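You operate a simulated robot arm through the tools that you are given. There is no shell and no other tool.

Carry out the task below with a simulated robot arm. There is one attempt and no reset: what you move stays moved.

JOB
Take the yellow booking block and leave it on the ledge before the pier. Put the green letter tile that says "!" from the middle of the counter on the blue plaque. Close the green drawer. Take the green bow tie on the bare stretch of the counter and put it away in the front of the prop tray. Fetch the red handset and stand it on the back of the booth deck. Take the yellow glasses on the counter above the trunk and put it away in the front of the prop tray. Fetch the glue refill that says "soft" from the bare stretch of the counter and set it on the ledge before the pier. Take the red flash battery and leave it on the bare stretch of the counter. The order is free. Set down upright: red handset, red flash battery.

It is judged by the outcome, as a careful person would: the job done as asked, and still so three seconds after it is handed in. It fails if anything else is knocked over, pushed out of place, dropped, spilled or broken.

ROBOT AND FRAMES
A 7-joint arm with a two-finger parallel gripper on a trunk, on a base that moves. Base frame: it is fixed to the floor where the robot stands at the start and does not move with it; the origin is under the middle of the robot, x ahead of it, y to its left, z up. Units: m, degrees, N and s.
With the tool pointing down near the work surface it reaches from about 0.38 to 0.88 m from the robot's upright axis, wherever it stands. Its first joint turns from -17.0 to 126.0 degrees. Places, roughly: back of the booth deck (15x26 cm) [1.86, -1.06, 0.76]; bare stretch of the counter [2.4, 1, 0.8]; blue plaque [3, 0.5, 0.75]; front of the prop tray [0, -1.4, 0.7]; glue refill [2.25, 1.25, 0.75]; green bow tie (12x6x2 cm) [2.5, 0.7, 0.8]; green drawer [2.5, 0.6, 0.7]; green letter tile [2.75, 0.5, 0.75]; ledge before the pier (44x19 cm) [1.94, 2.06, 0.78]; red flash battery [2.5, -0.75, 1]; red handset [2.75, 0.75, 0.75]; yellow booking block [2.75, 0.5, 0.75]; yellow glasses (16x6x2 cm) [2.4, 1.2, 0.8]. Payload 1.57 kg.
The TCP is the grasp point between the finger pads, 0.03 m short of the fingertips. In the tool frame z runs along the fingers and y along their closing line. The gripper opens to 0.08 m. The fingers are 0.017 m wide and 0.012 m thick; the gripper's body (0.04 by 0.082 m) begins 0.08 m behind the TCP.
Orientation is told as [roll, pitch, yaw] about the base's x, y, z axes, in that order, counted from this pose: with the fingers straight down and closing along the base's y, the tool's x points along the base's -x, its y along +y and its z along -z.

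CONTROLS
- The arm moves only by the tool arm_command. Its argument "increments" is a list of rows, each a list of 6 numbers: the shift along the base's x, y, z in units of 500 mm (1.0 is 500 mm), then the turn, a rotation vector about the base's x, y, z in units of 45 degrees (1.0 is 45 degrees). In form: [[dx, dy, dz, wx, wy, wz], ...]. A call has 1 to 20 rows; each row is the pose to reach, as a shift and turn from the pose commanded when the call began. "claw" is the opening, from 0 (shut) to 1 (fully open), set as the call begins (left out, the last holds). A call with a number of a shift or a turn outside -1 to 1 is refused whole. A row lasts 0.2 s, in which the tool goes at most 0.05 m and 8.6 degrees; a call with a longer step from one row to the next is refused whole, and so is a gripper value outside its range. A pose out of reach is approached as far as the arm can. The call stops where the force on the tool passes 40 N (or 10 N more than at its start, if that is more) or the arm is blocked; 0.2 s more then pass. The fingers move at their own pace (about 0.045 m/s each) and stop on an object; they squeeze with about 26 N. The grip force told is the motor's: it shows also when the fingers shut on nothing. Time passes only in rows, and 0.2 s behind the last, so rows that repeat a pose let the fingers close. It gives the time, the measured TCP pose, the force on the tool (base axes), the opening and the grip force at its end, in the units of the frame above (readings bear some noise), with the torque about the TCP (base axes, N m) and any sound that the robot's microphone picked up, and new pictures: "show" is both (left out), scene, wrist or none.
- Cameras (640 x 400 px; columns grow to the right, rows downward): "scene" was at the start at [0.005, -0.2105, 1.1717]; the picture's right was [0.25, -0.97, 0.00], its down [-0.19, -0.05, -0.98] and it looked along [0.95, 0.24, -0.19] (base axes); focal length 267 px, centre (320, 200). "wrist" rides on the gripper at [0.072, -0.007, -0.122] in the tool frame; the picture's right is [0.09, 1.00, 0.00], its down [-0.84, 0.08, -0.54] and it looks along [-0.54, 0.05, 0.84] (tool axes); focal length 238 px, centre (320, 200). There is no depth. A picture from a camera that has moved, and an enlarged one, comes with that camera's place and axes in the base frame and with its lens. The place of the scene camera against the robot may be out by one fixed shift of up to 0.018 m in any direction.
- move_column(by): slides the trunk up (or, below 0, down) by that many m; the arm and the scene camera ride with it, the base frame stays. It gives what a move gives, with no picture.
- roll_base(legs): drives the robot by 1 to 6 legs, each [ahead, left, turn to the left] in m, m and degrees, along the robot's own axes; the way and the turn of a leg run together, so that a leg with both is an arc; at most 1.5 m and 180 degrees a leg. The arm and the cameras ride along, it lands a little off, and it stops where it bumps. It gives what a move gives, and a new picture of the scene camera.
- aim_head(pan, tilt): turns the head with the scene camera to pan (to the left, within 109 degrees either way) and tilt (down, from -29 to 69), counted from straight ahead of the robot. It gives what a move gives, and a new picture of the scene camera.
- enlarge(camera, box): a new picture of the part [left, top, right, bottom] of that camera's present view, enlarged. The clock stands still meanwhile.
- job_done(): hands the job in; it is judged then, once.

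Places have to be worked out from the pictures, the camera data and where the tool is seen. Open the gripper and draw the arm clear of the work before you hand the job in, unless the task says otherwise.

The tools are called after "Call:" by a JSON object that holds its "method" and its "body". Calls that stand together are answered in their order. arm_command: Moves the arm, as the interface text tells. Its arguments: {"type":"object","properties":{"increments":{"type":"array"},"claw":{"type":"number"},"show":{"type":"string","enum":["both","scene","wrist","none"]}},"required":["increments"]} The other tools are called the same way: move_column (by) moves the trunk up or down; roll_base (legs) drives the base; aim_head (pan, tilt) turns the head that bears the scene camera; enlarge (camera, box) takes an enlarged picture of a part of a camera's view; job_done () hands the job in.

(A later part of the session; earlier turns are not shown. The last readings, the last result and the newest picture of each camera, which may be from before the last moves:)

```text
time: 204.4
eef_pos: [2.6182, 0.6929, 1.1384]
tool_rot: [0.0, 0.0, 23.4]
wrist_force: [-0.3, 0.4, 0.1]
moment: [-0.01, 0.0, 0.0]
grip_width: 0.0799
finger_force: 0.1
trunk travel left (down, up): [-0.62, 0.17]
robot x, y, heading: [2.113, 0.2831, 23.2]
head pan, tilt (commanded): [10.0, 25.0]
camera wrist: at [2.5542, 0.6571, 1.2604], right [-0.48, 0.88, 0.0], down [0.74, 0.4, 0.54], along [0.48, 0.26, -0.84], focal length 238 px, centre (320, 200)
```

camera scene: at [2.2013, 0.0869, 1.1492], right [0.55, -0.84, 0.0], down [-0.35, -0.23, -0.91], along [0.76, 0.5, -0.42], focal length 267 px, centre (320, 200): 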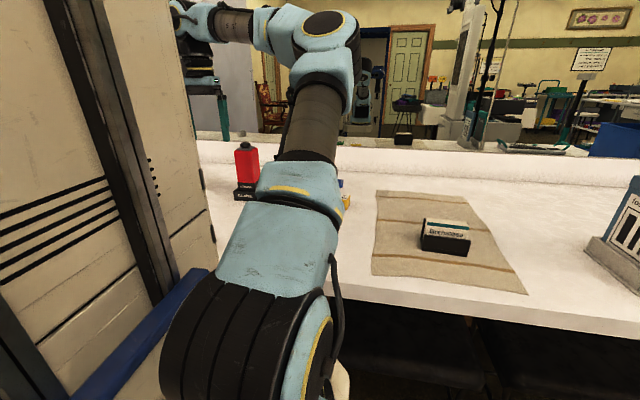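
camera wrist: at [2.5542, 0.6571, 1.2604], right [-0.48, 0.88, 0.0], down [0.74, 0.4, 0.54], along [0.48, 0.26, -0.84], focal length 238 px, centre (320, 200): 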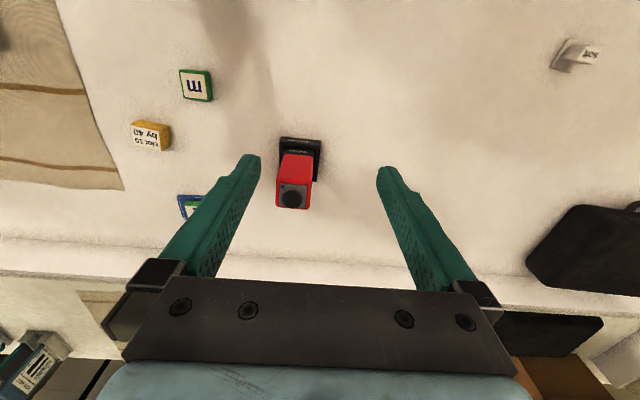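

Call:
{"method": "enlarge", "body": {"camera": "wrist", "box": [240, 120, 368, 220]}}

```text
4.00 times, centred on (304, 170) of wrist
camera zoom: at [2.5542, 0.6571, 1.2604], right [-0.48, 0.88, 0.0], down [0.74, 0.4, 0.54], along [0.48, 0.26, -0.84], focal length 953 px, centre (384, 320)
```

zoom: 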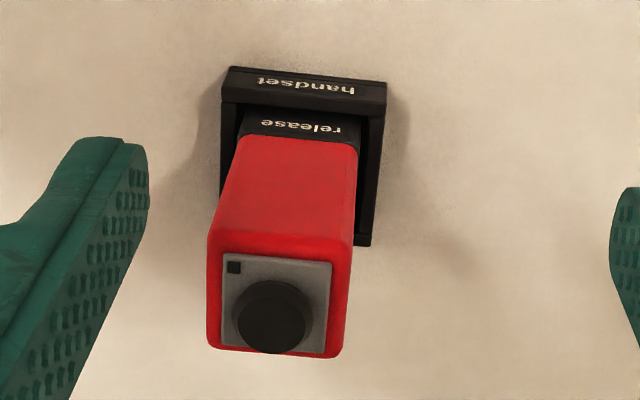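

Handset centre refined to (2.744, 0.713), aligned with my current yaw. I'll move above it and come down around its red body.

Call:
{"method": "arm_command", "body": {"increments": [[0.084, 0.013, 0, 0, 0, 0], [0.168, 0.027, 0, 0, 0, 0], [0.2516, 0.0402, 0, 0, 0, 0], [0.2516, 0.0402, -0.08, 0, 0, 0], [0.2516, 0.0402, -0.16, 0, 0, 0], [0.2516, 0.0402, -0.22, 0, 0, 0], [0.2516, 0.0402, -0.22, 0, 0, 0]], "claw": 1, "show": "both"}}

```text
time: 206.0
eef_pos: [2.7466, 0.7151, 1.0307]
tool_rot: [0.1, 0.0, 23.4]
wrist_force: [0.5, -0.2, -0.3]
moment: [0.0, 0.02, -0.02]
grip_width: 0.0799
finger_force: 0.1
trunk travel left (down, up): [-0.62, 0.17]
robot x, y, heading: [2.1128, 0.2845, 23.1]
head pan, tilt (commanded): [10.0, 25.0]
camera scene: at [2.2013, 0.0869, 1.2692], right [0.55, -0.84, 0.0], down [-0.35, -0.23, -0.91], along [0.76, 0.5, -0.42], focal length 267 px, centre (320, 200)
camera wrist: at [2.6832, 0.6783, 1.153], right [-0.48, 0.88, 0.0], down [0.74, 0.4, 0.54], along [0.48, 0.26, -0.84], focal length 238 px, centre (320, 200)
```

scene: 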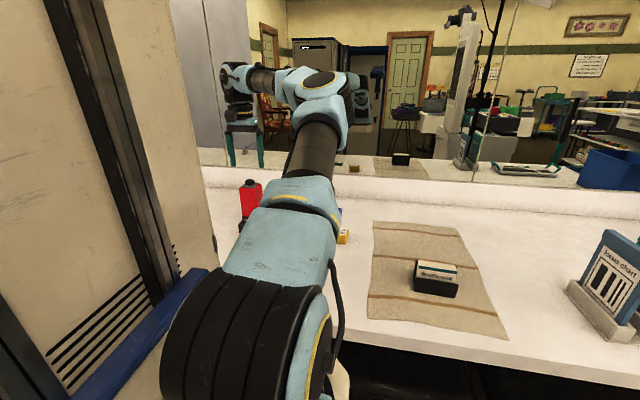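
wrist: 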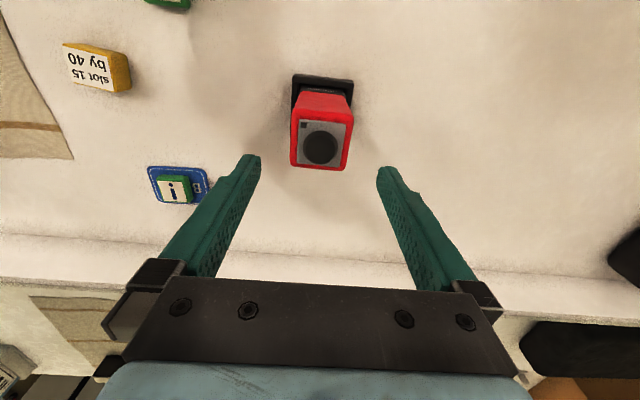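

The handset is exactly under the TCP. I'll lower to z≈0.91 and close on the red body.

Call:
{"method": "arm_command", "body": {"increments": [[0, 0, -0.06, 0, 0, 0], [0, 0, -0.12, 0, 0, 0], [0, 0, -0.18, 0, 0, 0], [0, 0, -0.22, 0, 0, 0], [0, 0, -0.24, 0, 0, 0]], "claw": 1, "show": "wrist"}}

Call:
{"method": "arm_command", "body": {"increments": [[0, 0, 0, 0, 0, 0], [0, 0, 0, 0, 0, 0], [0, 0, 0, 0, 0, 0], [0, 0, 0, 0, 0, 0]], "claw": 0, "show": "wrist"}}

```text
time: 207.2
eef_pos: [2.7433, 0.715, 0.9087]
tool_rot: [0.0, 0.0, 23.4]
wrist_force: [-1.1, -0.4, -0.1]
moment: [-0.02, 0.02, 0.03]
grip_width: 0.0801
finger_force: 0.1
trunk travel left (down, up): [-0.62, 0.17]
robot x, y, heading: [2.1139, 0.2814, 23.4]
head pan, tilt (commanded): [10.0, 25.0]
camera wrist: at [2.679, 0.6785, 1.0293], right [-0.48, 0.88, 0.0], down [0.74, 0.4, 0.54], along [0.48, 0.26, -0.84], focal length 238 px, centre (320, 200)
```

wrist: 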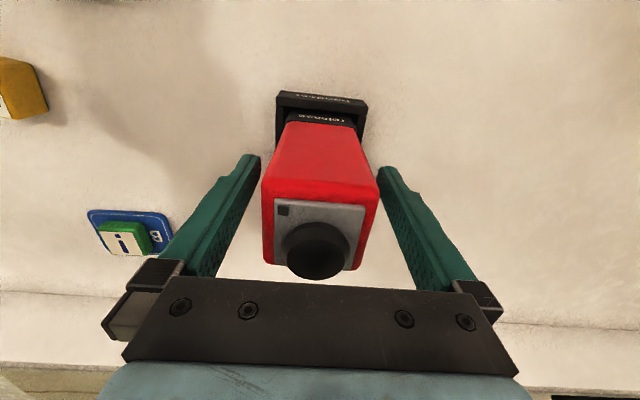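

```text
time: 208.2
eef_pos: [2.7435, 0.7156, 0.9076]
tool_rot: [0.0, 0.1, 23.4]
wrist_force: [1.0, -1.7, 0.1]
moment: [-0.11, -0.1, -0.07]
grip_width: 0.0566
finger_force: 26.0
trunk travel left (down, up): [-0.62, 0.17]
robot x, y, heading: [2.1109, 0.2866, 23.4]
head pan, tilt (commanded): [10.0, 25.0]
camera wrist: at [2.6793, 0.6785, 1.0294], right [-0.48, 0.88, 0.0], down [0.74, 0.4, 0.54], along [0.48, 0.26, -0.84], focal length 238 px, centre (320, 200)
```

wrist: 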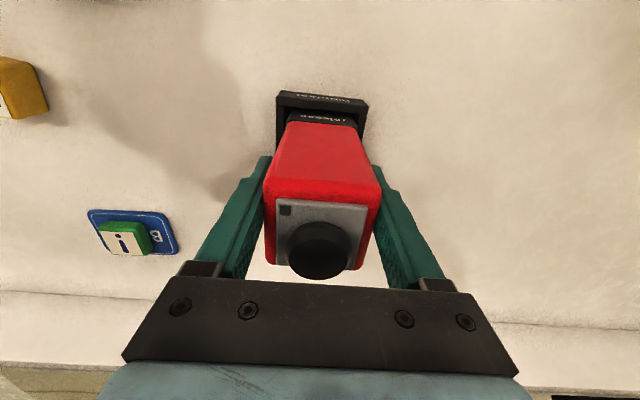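

Gripped at 0.057 m. I'll lift straight up slowly out of the cradle and watch the force.

Call:
{"method": "arm_command", "body": {"increments": [[0, 0, 0.02, 0, 0, 0], [0, 0, 0.04, 0, 0, 0], [0, 0, 0.07, 0, 0, 0], [0, 0, 0.1, 0, 0, 0], [0, 0, 0.14, 0, 0, 0], [0, 0, 0.2, 0, 0, 0]], "claw": 0, "show": "wrist"}}

```text
time: 209.6
eef_pos: [2.7457, 0.7145, 1.0066]
tool_rot: [0.0, 0.0, 23.3]
wrist_force: [-0.5, 1.0, -3.0]
moment: [-0.02, 0.03, -0.04]
grip_width: 0.0565
finger_force: 25.4
trunk travel left (down, up): [-0.62, 0.17]
robot x, y, heading: [2.1136, 0.2841, 23.3]
head pan, tilt (commanded): [10.0, 25.0]
camera wrist: at [2.6809, 0.678, 1.1295], right [-0.48, 0.88, 0.0], down [0.74, 0.4, 0.54], along [0.48, 0.26, -0.84], focal length 238 px, centre (320, 200)
```

wrist: 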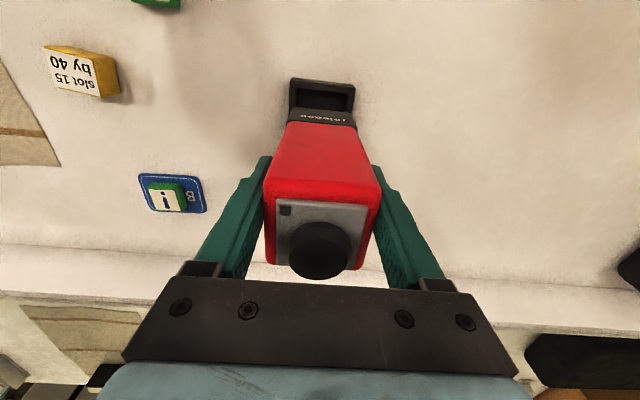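

The handset is free of the cradle. I'll raise it a bit more and draw it back towards me before driving.

Call:
{"method": "arm_command", "body": {"increments": [[0, 0, 0.08, 0, 0, 0], [-0.05, -0.021, 0.14, 0, 0, 0], [-0.12, -0.051, 0.18, 0, 0, 0], [-0.2, -0.085, 0.2, 0, 0, 0], [-0.28, -0.12, 0.2, 0, 0, 0], [-0.36, -0.154, 0.2, 0, 0, 0], [-0.44, -0.188, 0.2, 0, 0, 0]], "claw": 0, "show": "none"}}

```text
time: 211.2
eef_pos: [2.5217, 0.6198, 1.1091]
tool_rot: [0.1, 0.0, 23.4]
wrist_force: [0.9, 0.0, -3.7]
moment: [-0.06, 0.04, -0.04]
grip_width: 0.0569
finger_force: 26.0
trunk travel left (down, up): [-0.62, 0.17]
robot x, y, heading: [2.1127, 0.2857, 23.1]
head pan, tilt (commanded): [10.0, 25.0]
```

Holding the handset at z≈1.11, I'll back off from the counter to the front-right of the booth and turn right to face along its right side.

Call:
{"method": "roll_base", "body": {"legs": [[-1.48, -0.22, 0], [0, 0, -90]]}}

Call:
{"method": "aim_head", "body": {"pan": 0, "tilt": 30}}

```text
time: 222.3
eef_pos: [1.2235, -0.9124, 1.1078]
tool_rot: [0.0, 0.0, -66.3]
wrist_force: [-0.2, 0.3, -3.7]
moment: [0.03, 0.02, -0.03]
grip_width: 0.0566
finger_force: 26.1
trunk travel left (down, up): [-0.62, 0.17]
robot x, y, heading: [0.8853, -0.5006, -66.6]
head pan, tilt (commanded): [10.0, 25.0]
camera scene: at [0.6876, -0.6027, 1.2691], right [-0.83, -0.55, 0.0], down [-0.23, 0.35, -0.91], along [0.5, -0.76, -0.42], focal length 267 px, centre (320, 200)
```

scene: 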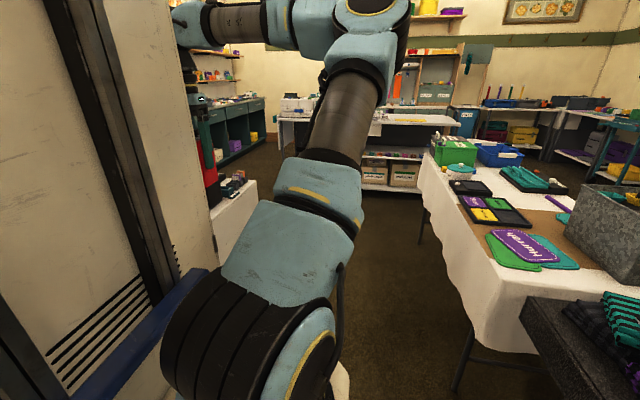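

```text
time: 223.0
eef_pos: [1.2219, -0.9127, 1.1088]
tool_rot: [0.0, 0.1, -66.3]
wrist_force: [-0.9, 0.4, -2.7]
moment: [0.05, -0.01, 0.01]
grip_width: 0.057
finger_force: 26.4
trunk travel left (down, up): [-0.62, 0.17]
robot x, y, heading: [0.8868, -0.5001, -66.4]
head pan, tilt (commanded): [0.0, 30.0]
camera scene: at [0.6729, -0.6088, 1.2612], right [-0.92, -0.4, 0.0], down [-0.2, 0.46, -0.87], along [0.35, -0.79, -0.5], focal length 267 px, centre (320, 200)
```

scene: 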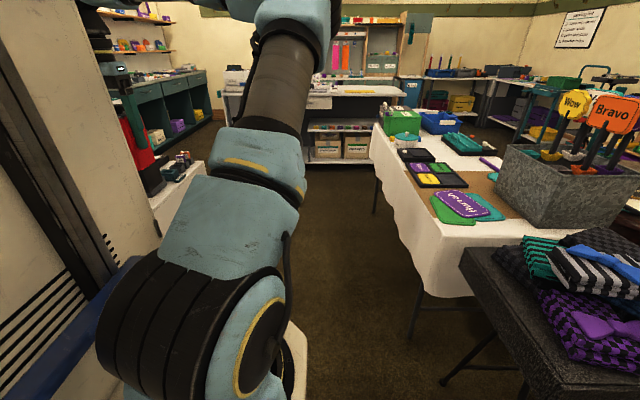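

The aisle between booth and table is clear. I'll align, shift 0.11 m right and drive down the aisle to behind the booth.

Call:
{"method": "roll_base", "body": {"legs": [[0, -0.11, -1.1], [0.9, 0, 0]]}}

Call:
{"method": "aim_head", "body": {"pan": 0, "tilt": 45}}

```text
time: 228.6
eef_pos: [1.4541, -1.798, 1.1089]
tool_rot: [0.0, 0.0, -67.6]
wrist_force: [-0.1, -0.6, -3.2]
moment: [0.0, 0.01, 0.02]
grip_width: 0.0572
finger_force: 26.3
trunk travel left (down, up): [-0.62, 0.17]
robot x, y, heading: [1.1233, -1.3814, -67.7]
head pan, tilt (commanded): [0.0, 30.0]
camera scene: at [0.9113, -1.4833, 1.2612], right [-0.93, -0.38, 0.0], down [-0.19, 0.46, -0.87], along [0.33, -0.8, -0.5], focal length 267 px, centre (320, 200)
```

scene: 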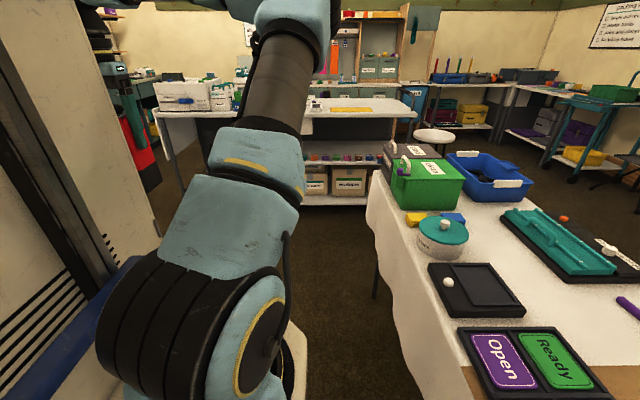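

```text
time: 229.4
eef_pos: [1.4537, -1.7988, 1.1083]
tool_rot: [0.0, 0.1, -67.6]
wrist_force: [-0.1, -0.8, -2.9]
moment: [0.03, -0.02, -0.02]
grip_width: 0.0568
finger_force: 25.9
trunk travel left (down, up): [-0.62, 0.17]
robot x, y, heading: [1.1278, -1.3822, -67.8]
head pan, tilt (commanded): [0.0, 45.0]
camera scene: at [0.9078, -1.4748, 1.2386], right [-0.93, -0.38, 0.0], down [-0.27, 0.65, -0.71], along [0.27, -0.65, -0.71], focal length 267 px, centre (320, 200)
```

scene: 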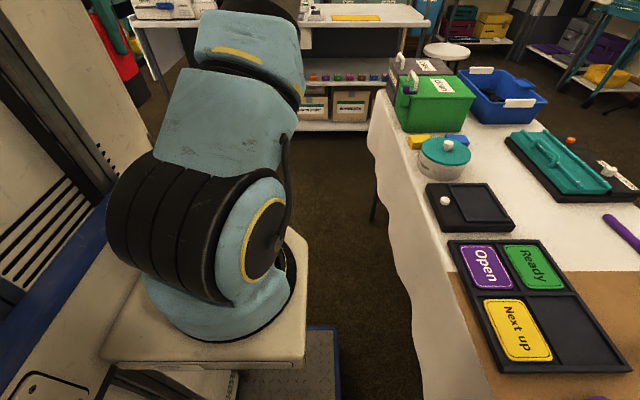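

Clearances are about 10 cm on the right and more on the left. I'll continue ahead, slightly to the left.

Call:
{"method": "roll_base", "body": {"legs": [[1.02, 0.04, 0]]}}

```text
time: 234.4
eef_pos: [1.8492, -2.6942, 1.109]
tool_rot: [0.0, -0.1, -68.4]
wrist_force: [-0.1, 0.0, -3.3]
moment: [0.0, 0.01, 0.0]
grip_width: 0.0565
finger_force: 26.7
trunk travel left (down, up): [-0.62, 0.17]
robot x, y, heading: [1.5262, -2.2764, -68.6]
head pan, tilt (commanded): [0.0, 45.0]
camera scene: at [1.3076, -2.3634, 1.2386], right [-0.93, -0.37, 0.0], down [-0.26, 0.66, -0.71], along [0.26, -0.66, -0.71], focal length 267 px, centre (320, 200)
```

scene: 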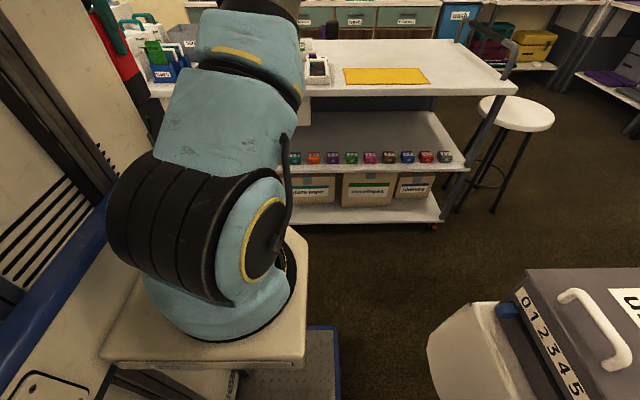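

I'm past the booth. I'll strafe left behind it (away from the table), then turn around 180° to the left to face the booth's back.

Call:
{"method": "roll_base", "body": {"legs": [[0.08, 0.6, 0], [0, 0, 91], [0, 0, 90]]}}

Call:
{"method": "aim_head", "body": {"pan": 0, "tilt": 30}}

```text
time: 245.5
eef_pos: [1.777, -1.7107, 1.109]
tool_rot: [0.0, -0.1, 112.8]
wrist_force: [0.0, -0.2, -3.6]
moment: [-0.01, -0.02, -0.02]
grip_width: 0.0566
finger_force: 25.9
trunk travel left (down, up): [-0.62, 0.17]
robot x, y, heading: [2.1071, -2.1223, 112.5]
head pan, tilt (commanded): [0.0, 45.0]
camera scene: at [2.3147, -2.0384, 1.2386], right [0.92, 0.39, 0.0], down [0.27, -0.65, -0.71], along [-0.27, 0.65, -0.71], focal length 267 px, centre (320, 200)
```

scene: 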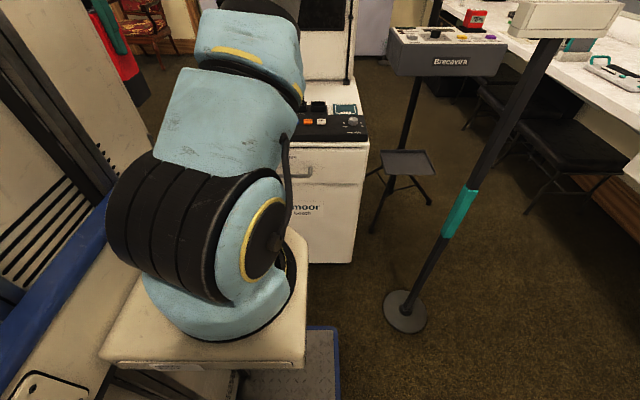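

```text
time: 246.3
eef_pos: [1.7768, -1.7102, 1.1078]
tool_rot: [0.0, 0.0, 112.8]
wrist_force: [0.3, -0.1, -3.5]
moment: [-0.02, -0.01, 0.02]
grip_width: 0.0567
finger_force: 25.9
trunk travel left (down, up): [-0.62, 0.17]
robot x, y, heading: [2.1103, -2.125, 112.6]
head pan, tilt (commanded): [0.0, 30.0]
camera scene: at [2.3112, -2.03, 1.2611], right [0.92, 0.39, 0.0], down [0.19, -0.46, -0.87], along [-0.33, 0.8, -0.5], focal length 267 px, centre (320, 200)
```

scene: 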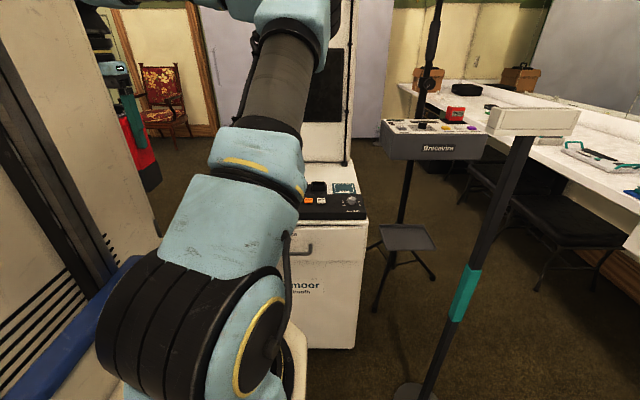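

Now I see the booth's back and, to the right, the battery on a grey box mounted on the tripod. I'll enlarge both.

Call:
{"method": "enlarge", "body": {"camera": "scene", "box": [270, 130, 400, 230]}}

Call:
{"method": "enlarge", "body": {"camera": "scene", "box": [360, 80, 560, 205]}}

Call:
{"method": "arm_command", "body": {"increments": [[0, 0, 0, 0, 0, 0]], "claw": 0, "show": "wrist"}}

```text
4.00 times, centred on (335, 180) of scene
camera zoom: at [2.3112, -2.03, 1.2611], right [0.92, 0.39, 0.0], down [0.19, -0.46, -0.87], along [-0.33, 0.8, -0.5], focal length 1069 px, centre (260, 280)
```

zoom: 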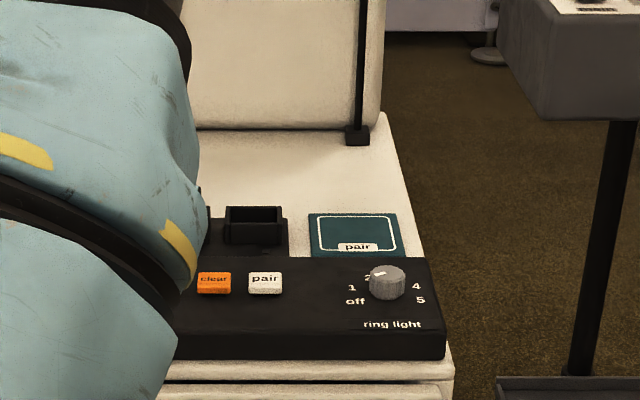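

```text
3.20 times, centred on (460, 142) of scene
camera zoom: at [2.3112, -2.03, 1.2611], right [0.92, 0.39, 0.0], down [0.19, -0.46, -0.87], along [-0.33, 0.8, -0.5], focal length 855 px, centre (-128, 384)
```

zoom: 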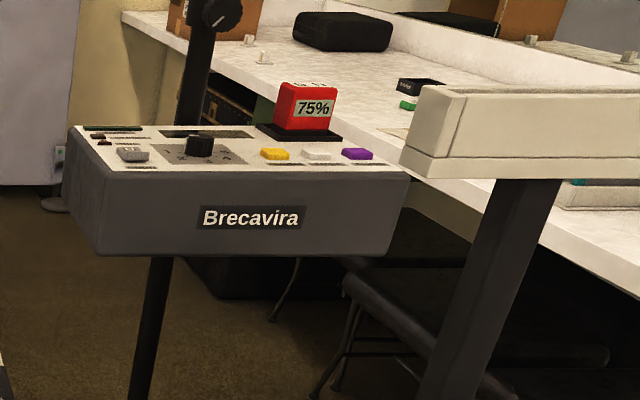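

```text
time: 246.7
eef_pos: [1.7766, -1.7103, 1.1088]
tool_rot: [0.0, 0.0, 112.8]
wrist_force: [-0.2, -0.3, -3.7]
moment: [-0.02, -0.04, -0.03]
grip_width: 0.0569
finger_force: 25.6
trunk travel left (down, up): [-0.62, 0.17]
robot x, y, heading: [2.1045, -2.1244, 112.9]
head pan, tilt (commanded): [0.0, 30.0]
camera wrist: at [1.8096, -1.7759, 1.2303], right [-0.88, -0.47, 0.0], down [-0.4, 0.74, 0.54], along [-0.26, 0.48, -0.84], focal length 238 px, centre (320, 200)
```

wrist: 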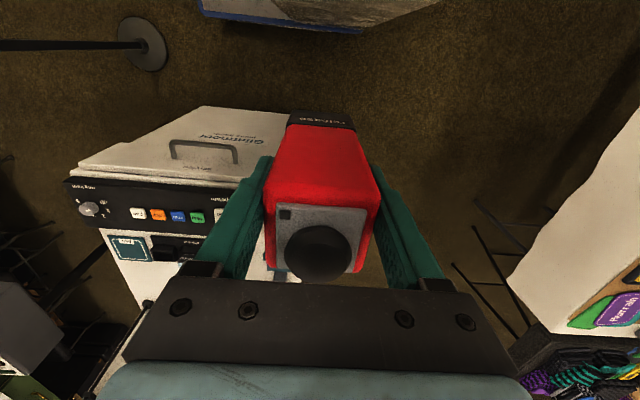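

The deck's free back area (between screen column and the black dock) matches the given place (1.86, -1.06). A round-foot stand is at the right, so I'll roll forward 0.25 and right 0.15 only.

Call:
{"method": "roll_base", "body": {"legs": [[0.24, -0.15, 0]]}}

Call:
{"method": "arm_command", "body": {"increments": [[0, 0, 0, 0, 0, 0]], "claw": 0, "show": "wrist"}}

```text
time: 248.6
eef_pos: [1.8245, -1.4368, 1.1091]
tool_rot: [0.0, 0.0, 112.6]
wrist_force: [-0.3, 0.6, -3.8]
moment: [0.03, -0.04, 0.02]
grip_width: 0.0566
finger_force: 26.3
trunk travel left (down, up): [-0.62, 0.17]
robot x, y, heading: [2.1556, -1.8526, 112.5]
head pan, tilt (commanded): [0.0, 30.0]
camera scene: at [2.358, -1.7576, 1.2612], right [0.92, 0.38, 0.0], down [0.19, -0.46, -0.87], along [-0.33, 0.8, -0.5], focal length 267 px, centre (320, 200)
```

scene: 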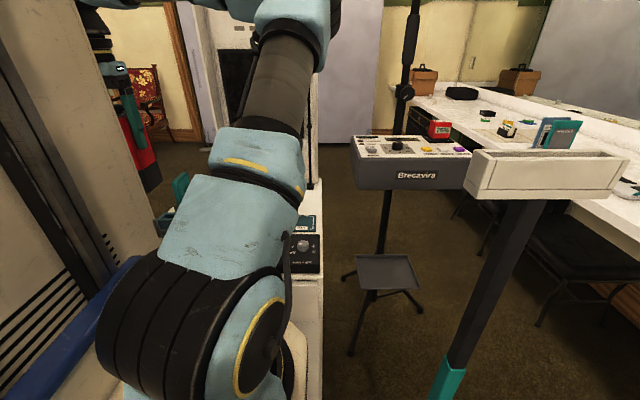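

```text
time: 249.0
eef_pos: [1.8251, -1.4362, 1.1081]
tool_rot: [0.0, 0.0, 112.6]
wrist_force: [0.1, -0.8, -2.9]
moment: [-0.03, -0.03, -0.01]
grip_width: 0.0569
finger_force: 26.0
trunk travel left (down, up): [-0.62, 0.17]
robot x, y, heading: [2.1553, -1.8508, 112.5]
head pan, tilt (commanded): [0.0, 30.0]
camera wrist: at [1.8575, -1.5015, 1.23], right [-0.88, -0.47, 0.0], down [-0.39, 0.74, 0.54], along [-0.25, 0.48, -0.84], focal length 238 px, centre (320, 200)
```

wrist: 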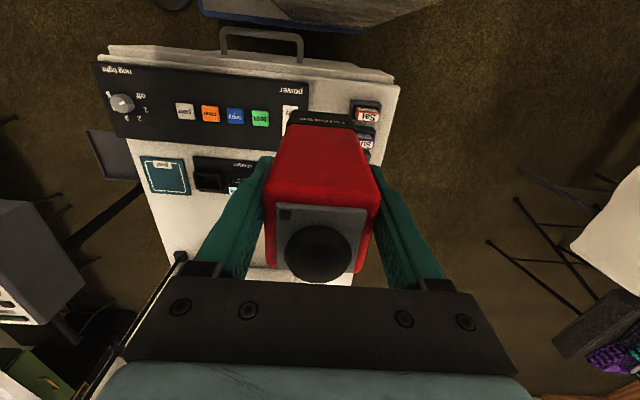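

I'll carry the handset forward over the panel and dock to above the free deck area, lowering to z≈1.02.

Call:
{"method": "arm_command", "body": {"increments": [[0.01, 0.09, -0.02, 0, 0, 0], [0.02, 0.18, -0.05, 0, 0, 0], [0.03, 0.27, -0.08, 0, 0, 0], [0.04, 0.36, -0.11, 0, 0, 0], [0.05, 0.45, -0.13, 0, 0, 0], [0.06, 0.54, -0.15, 0, 0, 0], [0.07, 0.63, -0.17, 0, 0, 0], [0.08, 0.726, -0.18, 0, 0, 0], [0.08, 0.726, -0.18, 0, 0, 0]], "claw": 0, "show": "both"}}

```text
time: 251.0
eef_pos: [1.865, -1.0727, 1.0196]
tool_rot: [0.0, 0.0, 112.6]
wrist_force: [0.2, -0.8, -3.9]
moment: [-0.01, -0.01, 0.02]
grip_width: 0.0566
finger_force: 26.3
trunk travel left (down, up): [-0.62, 0.17]
robot x, y, heading: [2.1552, -1.8485, 112.7]
head pan, tilt (commanded): [0.0, 30.0]
camera scene: at [2.3581, -1.7577, 1.2612], right [0.92, 0.38, 0.0], down [0.19, -0.46, -0.87], along [-0.33, 0.8, -0.5], focal length 267 px, centre (320, 200)
camera wrist: at [1.899, -1.1377, 1.1415], right [-0.88, -0.47, 0.0], down [-0.39, 0.74, 0.54], along [-0.25, 0.48, -0.84], focal length 238 px, centre (320, 200)
```

scene: 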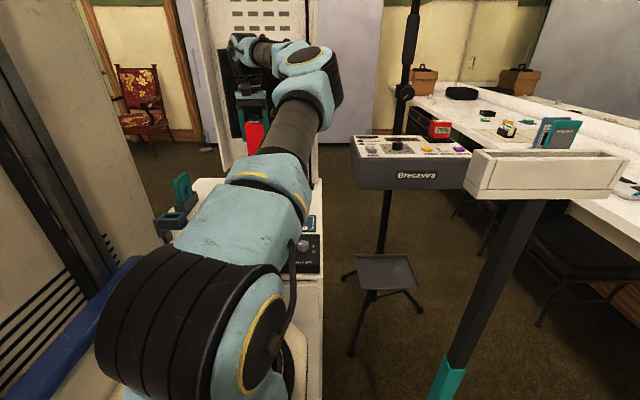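
wrist: 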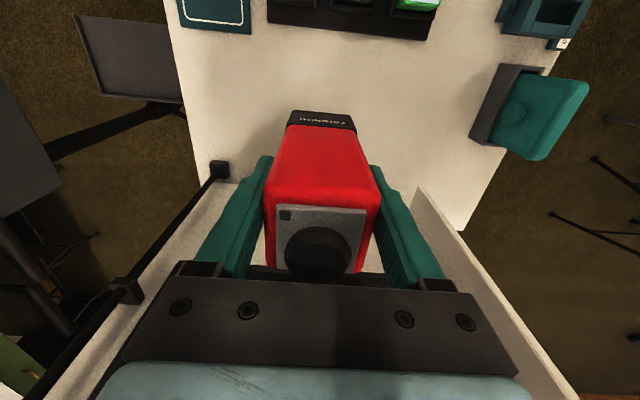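

Clear of the column by ~10 cm and of the dock. I'll lower the handset toward the deck.

Call:
{"method": "arm_command", "body": {"increments": [[0, 0, -0.07, 0, 0, 0], [0, 0, -0.14, 0, 0, 0], [0, 0, -0.19, 0, 0, 0], [0, 0, -0.22, 0, 0, 0], [0, 0, -0.24, 0, 0, 0], [0, 0, -0.25, 0, 0, 0]], "claw": 0, "show": "wrist"}}

```text
time: 252.4
eef_pos: [1.8658, -1.0706, 0.8937]
tool_rot: [0.0, -0.1, 112.6]
wrist_force: [0.8, -0.1, -2.4]
moment: [0.0, 0.0, 0.01]
grip_width: 0.0569
finger_force: 25.7
trunk travel left (down, up): [-0.62, 0.17]
robot x, y, heading: [2.1531, -1.8511, 112.4]
head pan, tilt (commanded): [0.0, 30.0]
camera wrist: at [1.8986, -1.1368, 1.0153], right [-0.88, -0.47, 0.0], down [-0.39, 0.74, 0.54], along [-0.25, 0.48, -0.84], focal length 238 px, centre (320, 200)
```

wrist: 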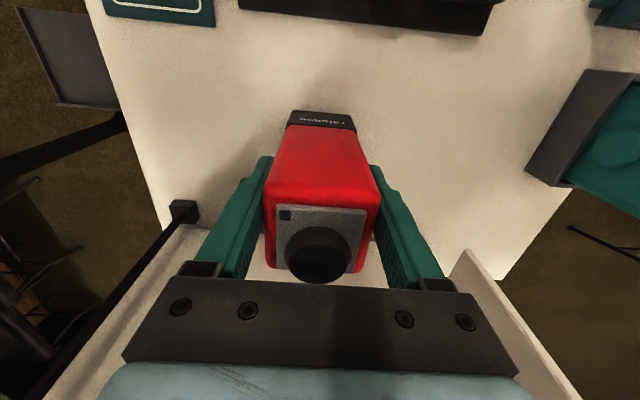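

Close now; continue in small steps until contact.

Call:
{"method": "arm_command", "body": {"increments": [[0, 0, -0.006, 0, 0, 0], [0, 0, -0.012, 0, 0, 0], [0, 0, -0.018, 0, 0, 0], [0, 0, -0.024, 0, 0, 0]], "claw": 0, "show": "none"}}

```text
time: 253.4
eef_pos: [1.8643, -1.071, 0.8821]
tool_rot: [0.1, -0.1, 112.6]
wrist_force: [-0.3, -0.4, -3.1]
moment: [-0.02, 0.02, -0.02]
grip_width: 0.057
finger_force: 25.9
trunk travel left (down, up): [-0.62, 0.17]
robot x, y, heading: [2.1554, -1.8492, 112.3]
head pan, tilt (commanded): [0.0, 30.0]
```

Call:
{"method": "arm_command", "body": {"increments": [[0, 0, -0.005, 0, 0, 0], [0, 0, -0.01, 0, 0, 0], [0, 0, -0.015, 0, 0, 0], [0, 0, -0.02, 0, 0, 0]], "claw": 0, "show": "wrist"}}

```text
time: 254.4
eef_pos: [1.8648, -1.0734, 0.8728]
tool_rot: [-0.1, -0.3, 112.5]
wrist_force: [3.1, -0.1, 29.6]
moment: [-0.08, -0.52, -0.11]
grip_width: 0.0566
finger_force: 25.8
trunk travel left (down, up): [-0.62, 0.17]
robot x, y, heading: [2.1544, -1.8523, 112.3]
head pan, tilt (commanded): [0.0, 30.0]
camera wrist: at [1.8975, -1.1397, 0.9948], right [-0.88, -0.47, 0.0], down [-0.39, 0.74, 0.55], along [-0.25, 0.48, -0.84], focal length 238 px, centre (320, 200)
```

wrist: 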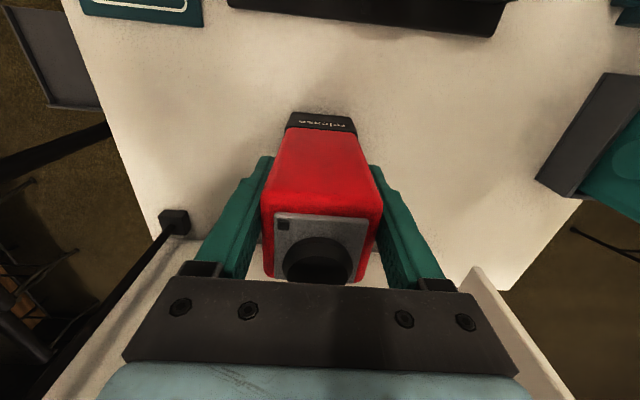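

Firm contact (≈30 N). I'll relieve it by about 2 mm, then open and lift away vertically.

Call:
{"method": "arm_command", "body": {"increments": [[0, 0, 0.003, 0, 0, 0], [0, 0, 0.005, 0, 0, 0]], "claw": 0, "show": "none"}}

Call:
{"method": "arm_command", "body": {"increments": [[0, 0, 0, 0, 0, 0], [0, 0, 0, 0, 0, 0], [0, 0, 0, 0, 0, 0]], "claw": 1, "show": "wrist"}}

```text
time: 255.0
eef_pos: [1.8661, -1.0738, 0.8733]
tool_rot: [0.0, -0.1, 112.7]
wrist_force: [-1.3, 6.2, 15.9]
moment: [0.88, 0.28, -0.05]
grip_width: 0.0569
finger_force: 26.1
trunk travel left (down, up): [-0.62, 0.17]
robot x, y, heading: [2.1541, -1.8507, 112.2]
head pan, tilt (commanded): [0.0, 30.0]
```

```text
time: 255.8
eef_pos: [1.8637, -1.0742, 0.8739]
tool_rot: [0.0, 0.0, 112.5]
wrist_force: [-0.8, -0.2, 0.5]
moment: [-0.01, 0.0, -0.04]
grip_width: 0.08
finger_force: 0.0
trunk travel left (down, up): [-0.62, 0.17]
robot x, y, heading: [2.1544, -1.8538, 112.0]
head pan, tilt (commanded): [0.0, 30.0]
camera wrist: at [1.8972, -1.1394, 0.9951], right [-0.88, -0.47, 0.0], down [-0.39, 0.74, 0.54], along [-0.25, 0.48, -0.84], focal length 238 px, centre (320, 200)
```

wrist: 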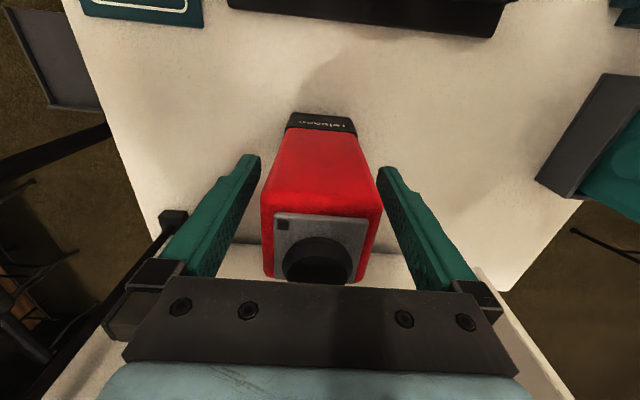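

The handset stands by itself. I'll lift straight up, then draw back.

Call:
{"method": "arm_command", "body": {"increments": [[0, 0, 0.04, 0, 0, 0], [0, 0, 0.1, 0, 0, 0], [0, 0, 0.17, 0, 0, 0], [0, 0, 0.24, 0, 0, 0], [0, 0, 0.29, 0, 0, 0], [0.02, -0.06, 0.31, 0, 0, 0], [0.04, -0.13, 0.34, 0, 0, 0], [0.06, -0.2, 0.37, 0, 0, 0], [0.08, -0.28, 0.4, 0, 0, 0]], "claw": 1, "show": "wrist"}}

```text
time: 257.8
eef_pos: [1.9061, -1.2158, 1.0711]
tool_rot: [0.0, 0.0, 112.7]
wrist_force: [-0.3, -0.2, -0.6]
moment: [-0.02, -0.07, -0.02]
grip_width: 0.0799
finger_force: 0.0
trunk travel left (down, up): [-0.62, 0.17]
robot x, y, heading: [2.1517, -1.8513, 112.3]
head pan, tilt (commanded): [0.0, 30.0]
camera wrist: at [1.9393, -1.2807, 1.1927], right [-0.88, -0.47, 0.0], down [-0.39, 0.74, 0.54], along [-0.25, 0.48, -0.84], focal length 238 px, centre (320, 200)
```

wrist: 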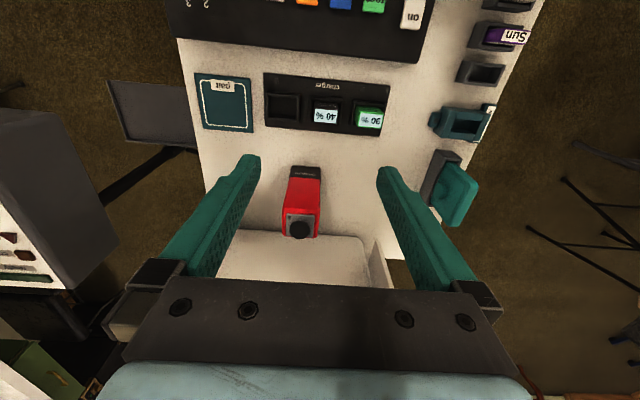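

The handset stands well on the booth's back deck. Next is the battery; I'll best reach it from the counter side. First I retract the arm and back out, strafing into the aisle.

Call:
{"method": "arm_command", "body": {"increments": [[0.03, -0.08, 0.02, 0, 0, 0], [0.06, -0.16, 0.04, 0, 0, 0], [0.09, -0.24, 0.06, 0, 0, 0]], "claw": 1, "show": "scene"}}

Call:
{"method": "roll_base", "body": {"legs": [[-0.22, 0, 0], [0, 0.75, 0]]}}

```text
time: 258.6
eef_pos: [1.95, -1.3368, 1.1065]
tool_rot: [0.0, 0.0, 112.7]
wrist_force: [0.5, 0.2, 0.1]
moment: [-0.03, 0.03, 0.03]
grip_width: 0.0801
finger_force: 0.0
trunk travel left (down, up): [-0.62, 0.17]
robot x, y, heading: [2.1529, -1.8505, 112.1]
head pan, tilt (commanded): [0.0, 30.0]
camera scene: at [2.3579, -1.7573, 1.2612], right [0.92, 0.38, 0.0], down [0.19, -0.46, -0.87], along [-0.33, 0.8, -0.5], focal length 267 px, centre (320, 200)
```

scene: 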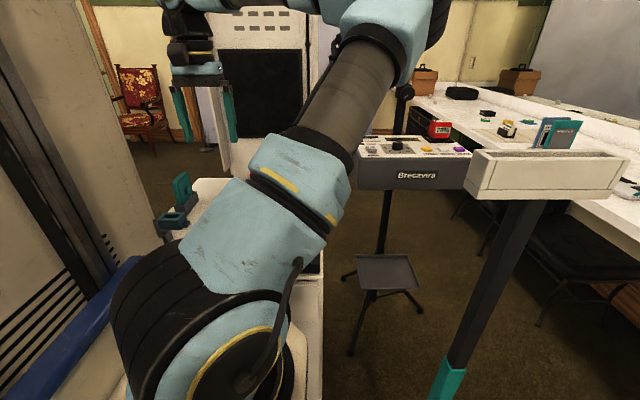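

```text
time: 263.9
eef_pos: [1.3345, -1.8448, 1.1077]
tool_rot: [0.1, 0.0, 114.1]
wrist_force: [-0.3, -1.1, -0.2]
moment: [-0.01, -0.01, -0.01]
grip_width: 0.0798
finger_force: 0.0
trunk travel left (down, up): [-0.62, 0.17]
robot x, y, heading: [1.5526, -2.3507, 113.9]
head pan, tilt (commanded): [0.0, 30.0]
camera scene: at [1.755, -2.2532, 1.2612], right [0.91, 0.41, 0.0], down [0.2, -0.46, -0.87], along [-0.35, 0.79, -0.5], focal length 267 px, centre (320, 200)
```

scene: 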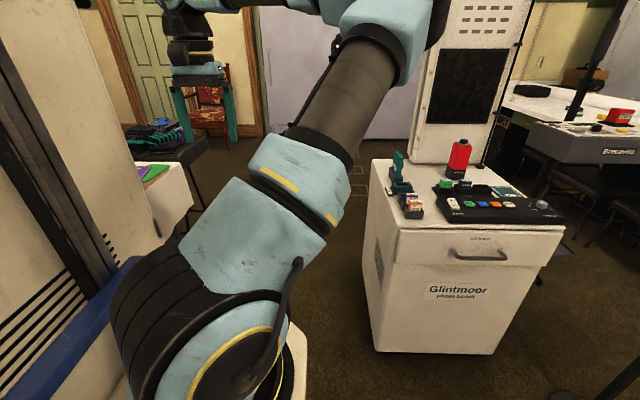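

The handset is visibly standing on the deck. I'm centred in the aisle; I'll drive forward through it to the front side.

Call:
{"method": "roll_base", "body": {"legs": [[0, 0, -1.4], [1.0, 0, 0], [0.95, 0, 0]]}}

```text
time: 274.1
eef_pos: [0.5205, -0.0576, 1.107]
tool_rot: [0.0, 0.0, 115.3]
wrist_force: [0.3, 0.3, -0.2]
moment: [0.0, 0.01, -0.02]
grip_width: 0.08
finger_force: 0.1
trunk travel left (down, up): [-0.62, 0.17]
robot x, y, heading: [0.7488, -0.5583, 115.1]
head pan, tilt (commanded): [0.0, 30.0]
camera scene: at [0.949, -0.4572, 1.2612], right [0.91, 0.42, 0.0], down [0.21, -0.45, -0.87], along [-0.37, 0.78, -0.5], focal length 267 px, centre (320, 200)
```

scene: 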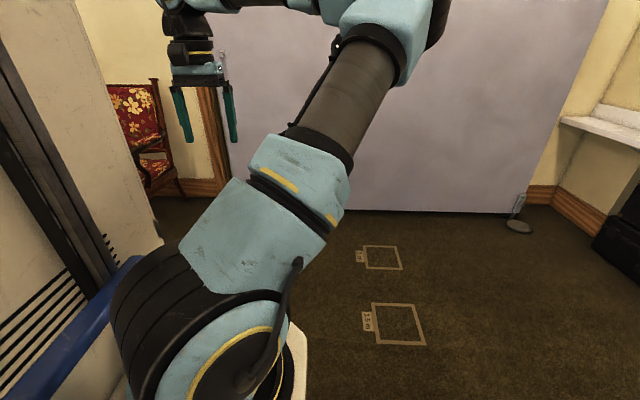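

I'm out of the aisle. I'll move to open floor and turn around to face the battery's tripod, then check.

Call:
{"method": "roll_base", "body": {"legs": [[0.16, -0.96, 0], [0, 0, -95], [0, 0, -95]]}}

Call:
{"method": "aim_head", "body": {"pan": 20, "tilt": 25}}

```text
time: 287.4
eef_pos: [1.6568, -0.5616, 1.1066]
tool_rot: [0.0, 0.0, -79.7]
wrist_force: [-0.6, -1.0, 0.4]
moment: [-0.03, 0.01, 0.02]
grip_width: 0.08
finger_force: 0.1
trunk travel left (down, up): [-0.62, 0.17]
robot x, y, heading: [1.5621, -0.0187, -80.0]
head pan, tilt (commanded): [0.0, 30.0]
camera scene: at [1.3361, -0.0704, 1.2612], right [-0.98, -0.18, 0.0], down [-0.09, 0.49, -0.87], along [0.15, -0.85, -0.5], focal length 267 px, centre (320, 200)
```

scene: 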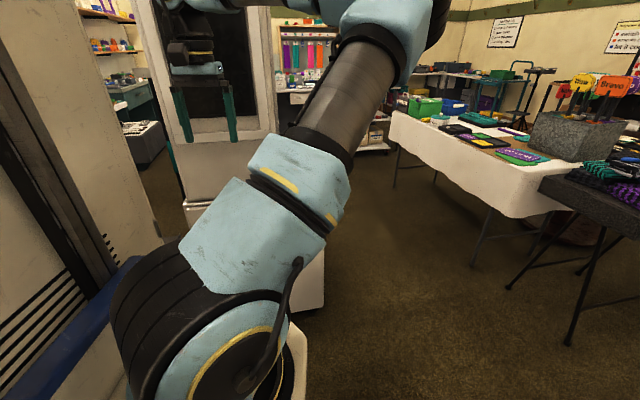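

```text
time: 288.2
eef_pos: [1.6576, -0.5613, 1.1066]
tool_rot: [0.0, -0.1, -79.7]
wrist_force: [-0.5, -0.1, 0.4]
moment: [0.01, 0.03, -0.01]
grip_width: 0.08
finger_force: 0.1
trunk travel left (down, up): [-0.62, 0.17]
robot x, y, heading: [1.5594, -0.0175, -79.9]
head pan, tilt (commanded): [20.0, 25.0]
camera scene: at [1.3663, -0.0611, 1.2691], right [-0.87, -0.5, 0.0], down [-0.21, 0.37, -0.91], along [0.45, -0.78, -0.42], focal length 267 px, centre (320, 200)
```

scene: 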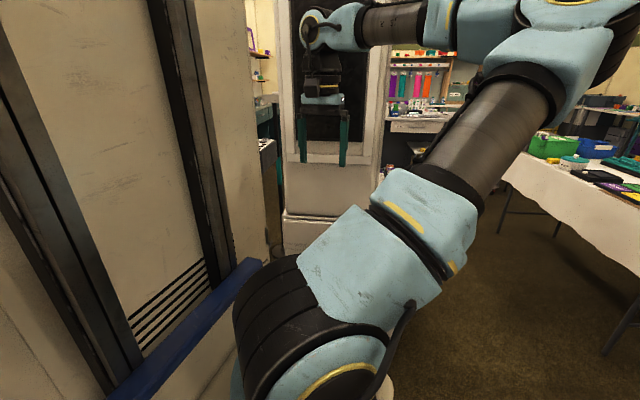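

I'll straighten to about -75° and strafe left between counter and tripod, staying a bit back, then look with the wrist camera.

Call:
{"method": "roll_base", "body": {"legs": [[0, 0, 4.9], [0.08, 0.586, 0]]}}

Call:
{"method": "arm_command", "body": {"increments": [[0, 0, 0, 0, 0, 0]], "claw": 1, "show": "wrist"}}

Call:
{"method": "aim_head", "body": {"pan": 0, "tilt": 25}}

```text
time: 292.1
eef_pos: [2.2932, -0.4716, 1.1071]
tool_rot: [-0.1, 0.0, -74.2]
wrist_force: [-0.2, 0.8, 0.0]
moment: [-0.01, 0.01, 0.01]
grip_width: 0.0799
finger_force: 0.1
trunk travel left (down, up): [-0.62, 0.17]
robot x, y, heading: [2.1539, 0.0631, -74.5]
head pan, tilt (commanded): [20.0, 25.0]
camera scene: at [1.9548, -0.001, 1.2692], right [-0.81, -0.58, 0.0], down [-0.25, 0.34, -0.91], along [0.53, -0.74, -0.42], focal length 267 px, centre (320, 200)
```

scene: 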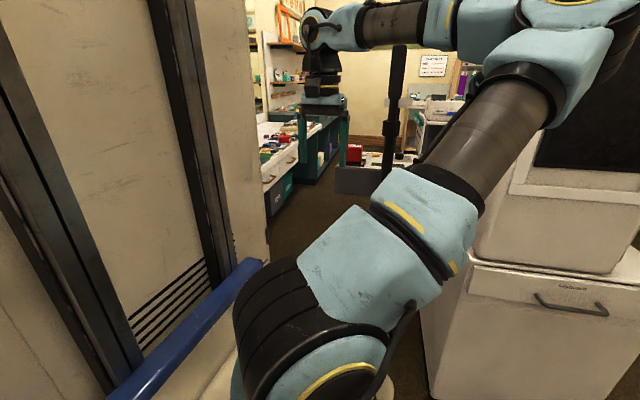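

```text
time: 292.5
eef_pos: [2.2926, -0.4716, 1.1058]
tool_rot: [0.1, 0.0, -74.2]
wrist_force: [0.5, -0.1, 0.6]
moment: [0.04, 0.02, 0.03]
grip_width: 0.0802
finger_force: 0.0
trunk travel left (down, up): [-0.62, 0.17]
robot x, y, heading: [2.1485, 0.0638, -74.2]
head pan, tilt (commanded): [20.0, 25.0]
camera wrist: at [2.2659, -0.4059, 1.2282], right [0.93, 0.36, 0.0], down [0.3, -0.78, 0.54], along [0.2, -0.51, -0.84], focal length 238 px, centre (320, 200)
```

wrist: 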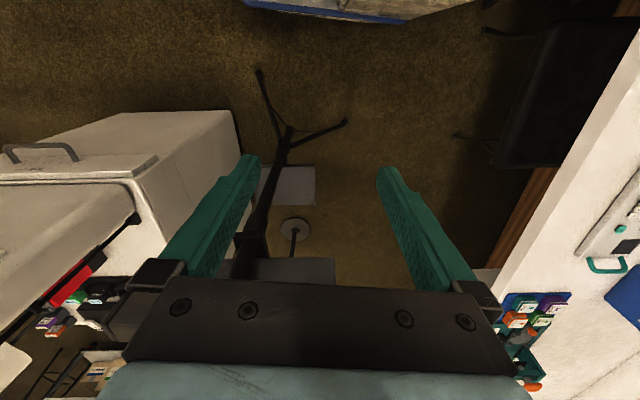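

```text
time: 293.3
eef_pos: [2.2933, -0.4721, 1.106]
tool_rot: [0.0, 0.0, -74.2]
wrist_force: [0.2, 0.1, 0.9]
moment: [0.02, -0.03, -0.02]
grip_width: 0.0798
finger_force: 0.0
trunk travel left (down, up): [-0.62, 0.17]
robot x, y, heading: [2.1476, 0.0637, -74.4]
head pan, tilt (commanded): [0.0, 25.0]
camera scene: at [1.926, -0.0148, 1.2692], right [-0.96, -0.27, 0.0], down [-0.11, 0.41, -0.91], along [0.25, -0.87, -0.42], focal length 267 px, centre (320, 200)
```

scene: 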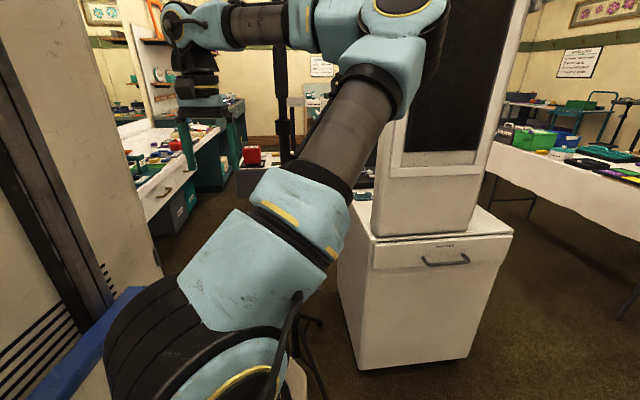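

The feet and pole positions check out. I'll roll 0.1 m closer, then tilt the tool 30° forward to look at the battery with the wrist camera.

Call:
{"method": "roll_base", "body": {"legs": [[0.1, 0.01, 0]]}}

Call:
{"method": "arm_command", "body": {"increments": [[0, 0, 0.01, -0.126, -0.044, 0.03], [0, 0, 0.03, -0.252, -0.088, 0.06], [0, 0, 0.05, -0.379, -0.131, 0.09], [0, 0, 0.06, -0.505, -0.175, 0.12], [0, 0, 0.07, -0.631, -0.219, 0.149]], "claw": 1, "show": "both"}}

```text
time: 294.5
eef_pos: [2.329, -0.5679, 1.107]
tool_rot: [-0.1, 0.1, -74.4]
wrist_force: [-1.1, -0.5, -0.6]
moment: [0.03, -0.04, 0.03]
grip_width: 0.0801
finger_force: 0.0
trunk travel left (down, up): [-0.62, 0.17]
robot x, y, heading: [2.1836, -0.0341, -74.7]
head pan, tilt (commanded): [0.0, 25.0]
camera scene: at [1.9628, -0.1099, 1.2692], right [-0.96, -0.27, 0.0], down [-0.11, 0.41, -0.91], along [0.24, -0.87, -0.42], focal length 267 px, centre (320, 200)
```

scene: 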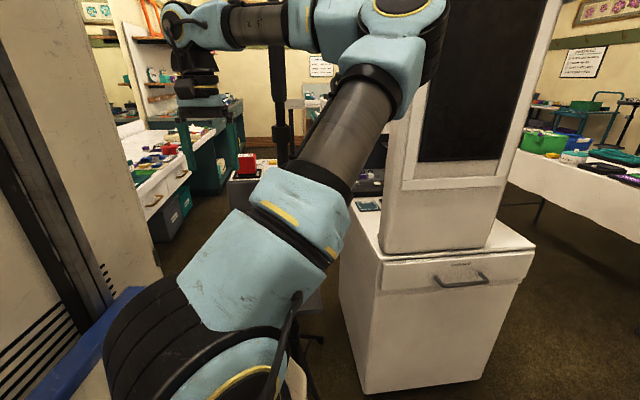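

```text
time: 295.7
eef_pos: [2.3262, -0.5688, 1.1414]
tool_rot: [0.1, -30.2, -67.5]
wrist_force: [-0.1, 0.1, 0.5]
moment: [0.03, 0.0, -0.02]
grip_width: 0.08
finger_force: 0.0
trunk travel left (down, up): [-0.62, 0.17]
robot x, y, heading: [2.1846, -0.0337, -74.6]
head pan, tilt (commanded): [0.0, 25.0]
camera scene: at [1.9629, -0.11, 1.2692], right [-0.96, -0.27, 0.0], down [-0.11, 0.41, -0.91], along [0.24, -0.87, -0.42], focal length 267 px, centre (320, 200)
camera wrist: at [2.2735, -0.4581, 1.2107], right [0.89, 0.45, -0.05], down [0.24, -0.39, 0.89], along [0.39, -0.8, -0.46], focal length 238 px, centre (320, 200)
```

scene: 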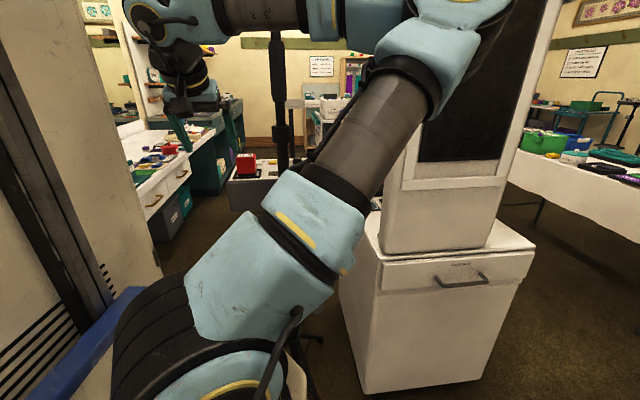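
wrist: 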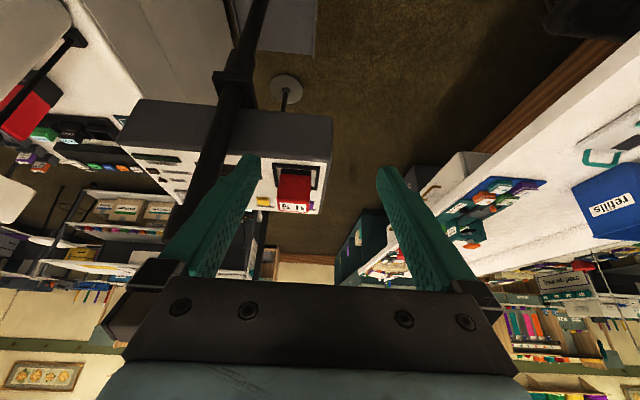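

The battery is visible in the wrist view, in a black holder on the box. I'll enlarge it.

Call:
{"method": "enlarge", "body": {"camera": "wrist", "box": [240, 130, 368, 230]}}

Call:
{"method": "enlarge", "body": {"camera": "scene", "box": [200, 110, 328, 210]}}

```text
4.00 times, centred on (304, 180) of wrist
camera zoom: at [2.2735, -0.4581, 1.2107], right [0.89, 0.45, -0.05], down [0.24, -0.39, 0.89], along [0.39, -0.8, -0.46], focal length 953 px, centre (384, 280)
```

zoom: 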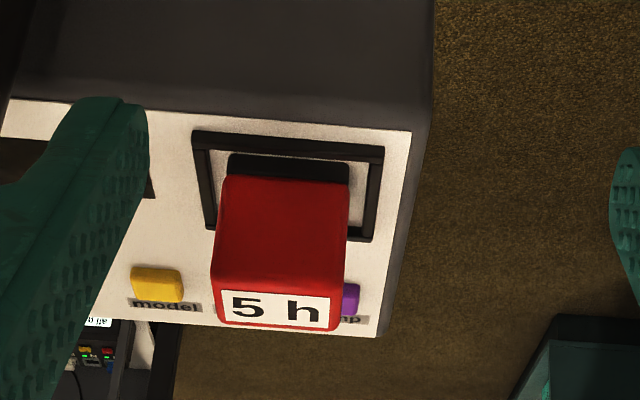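

```text
4.00 times, centred on (264, 160) of scene
camera zoom: at [1.9629, -0.11, 1.2692], right [-0.96, -0.27, 0.0], down [-0.11, 0.41, -0.91], along [0.24, -0.87, -0.42], focal length 1069 px, centre (544, 360)
```

zoom: 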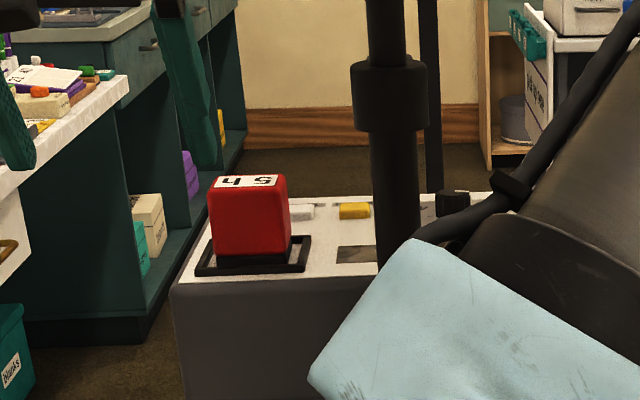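

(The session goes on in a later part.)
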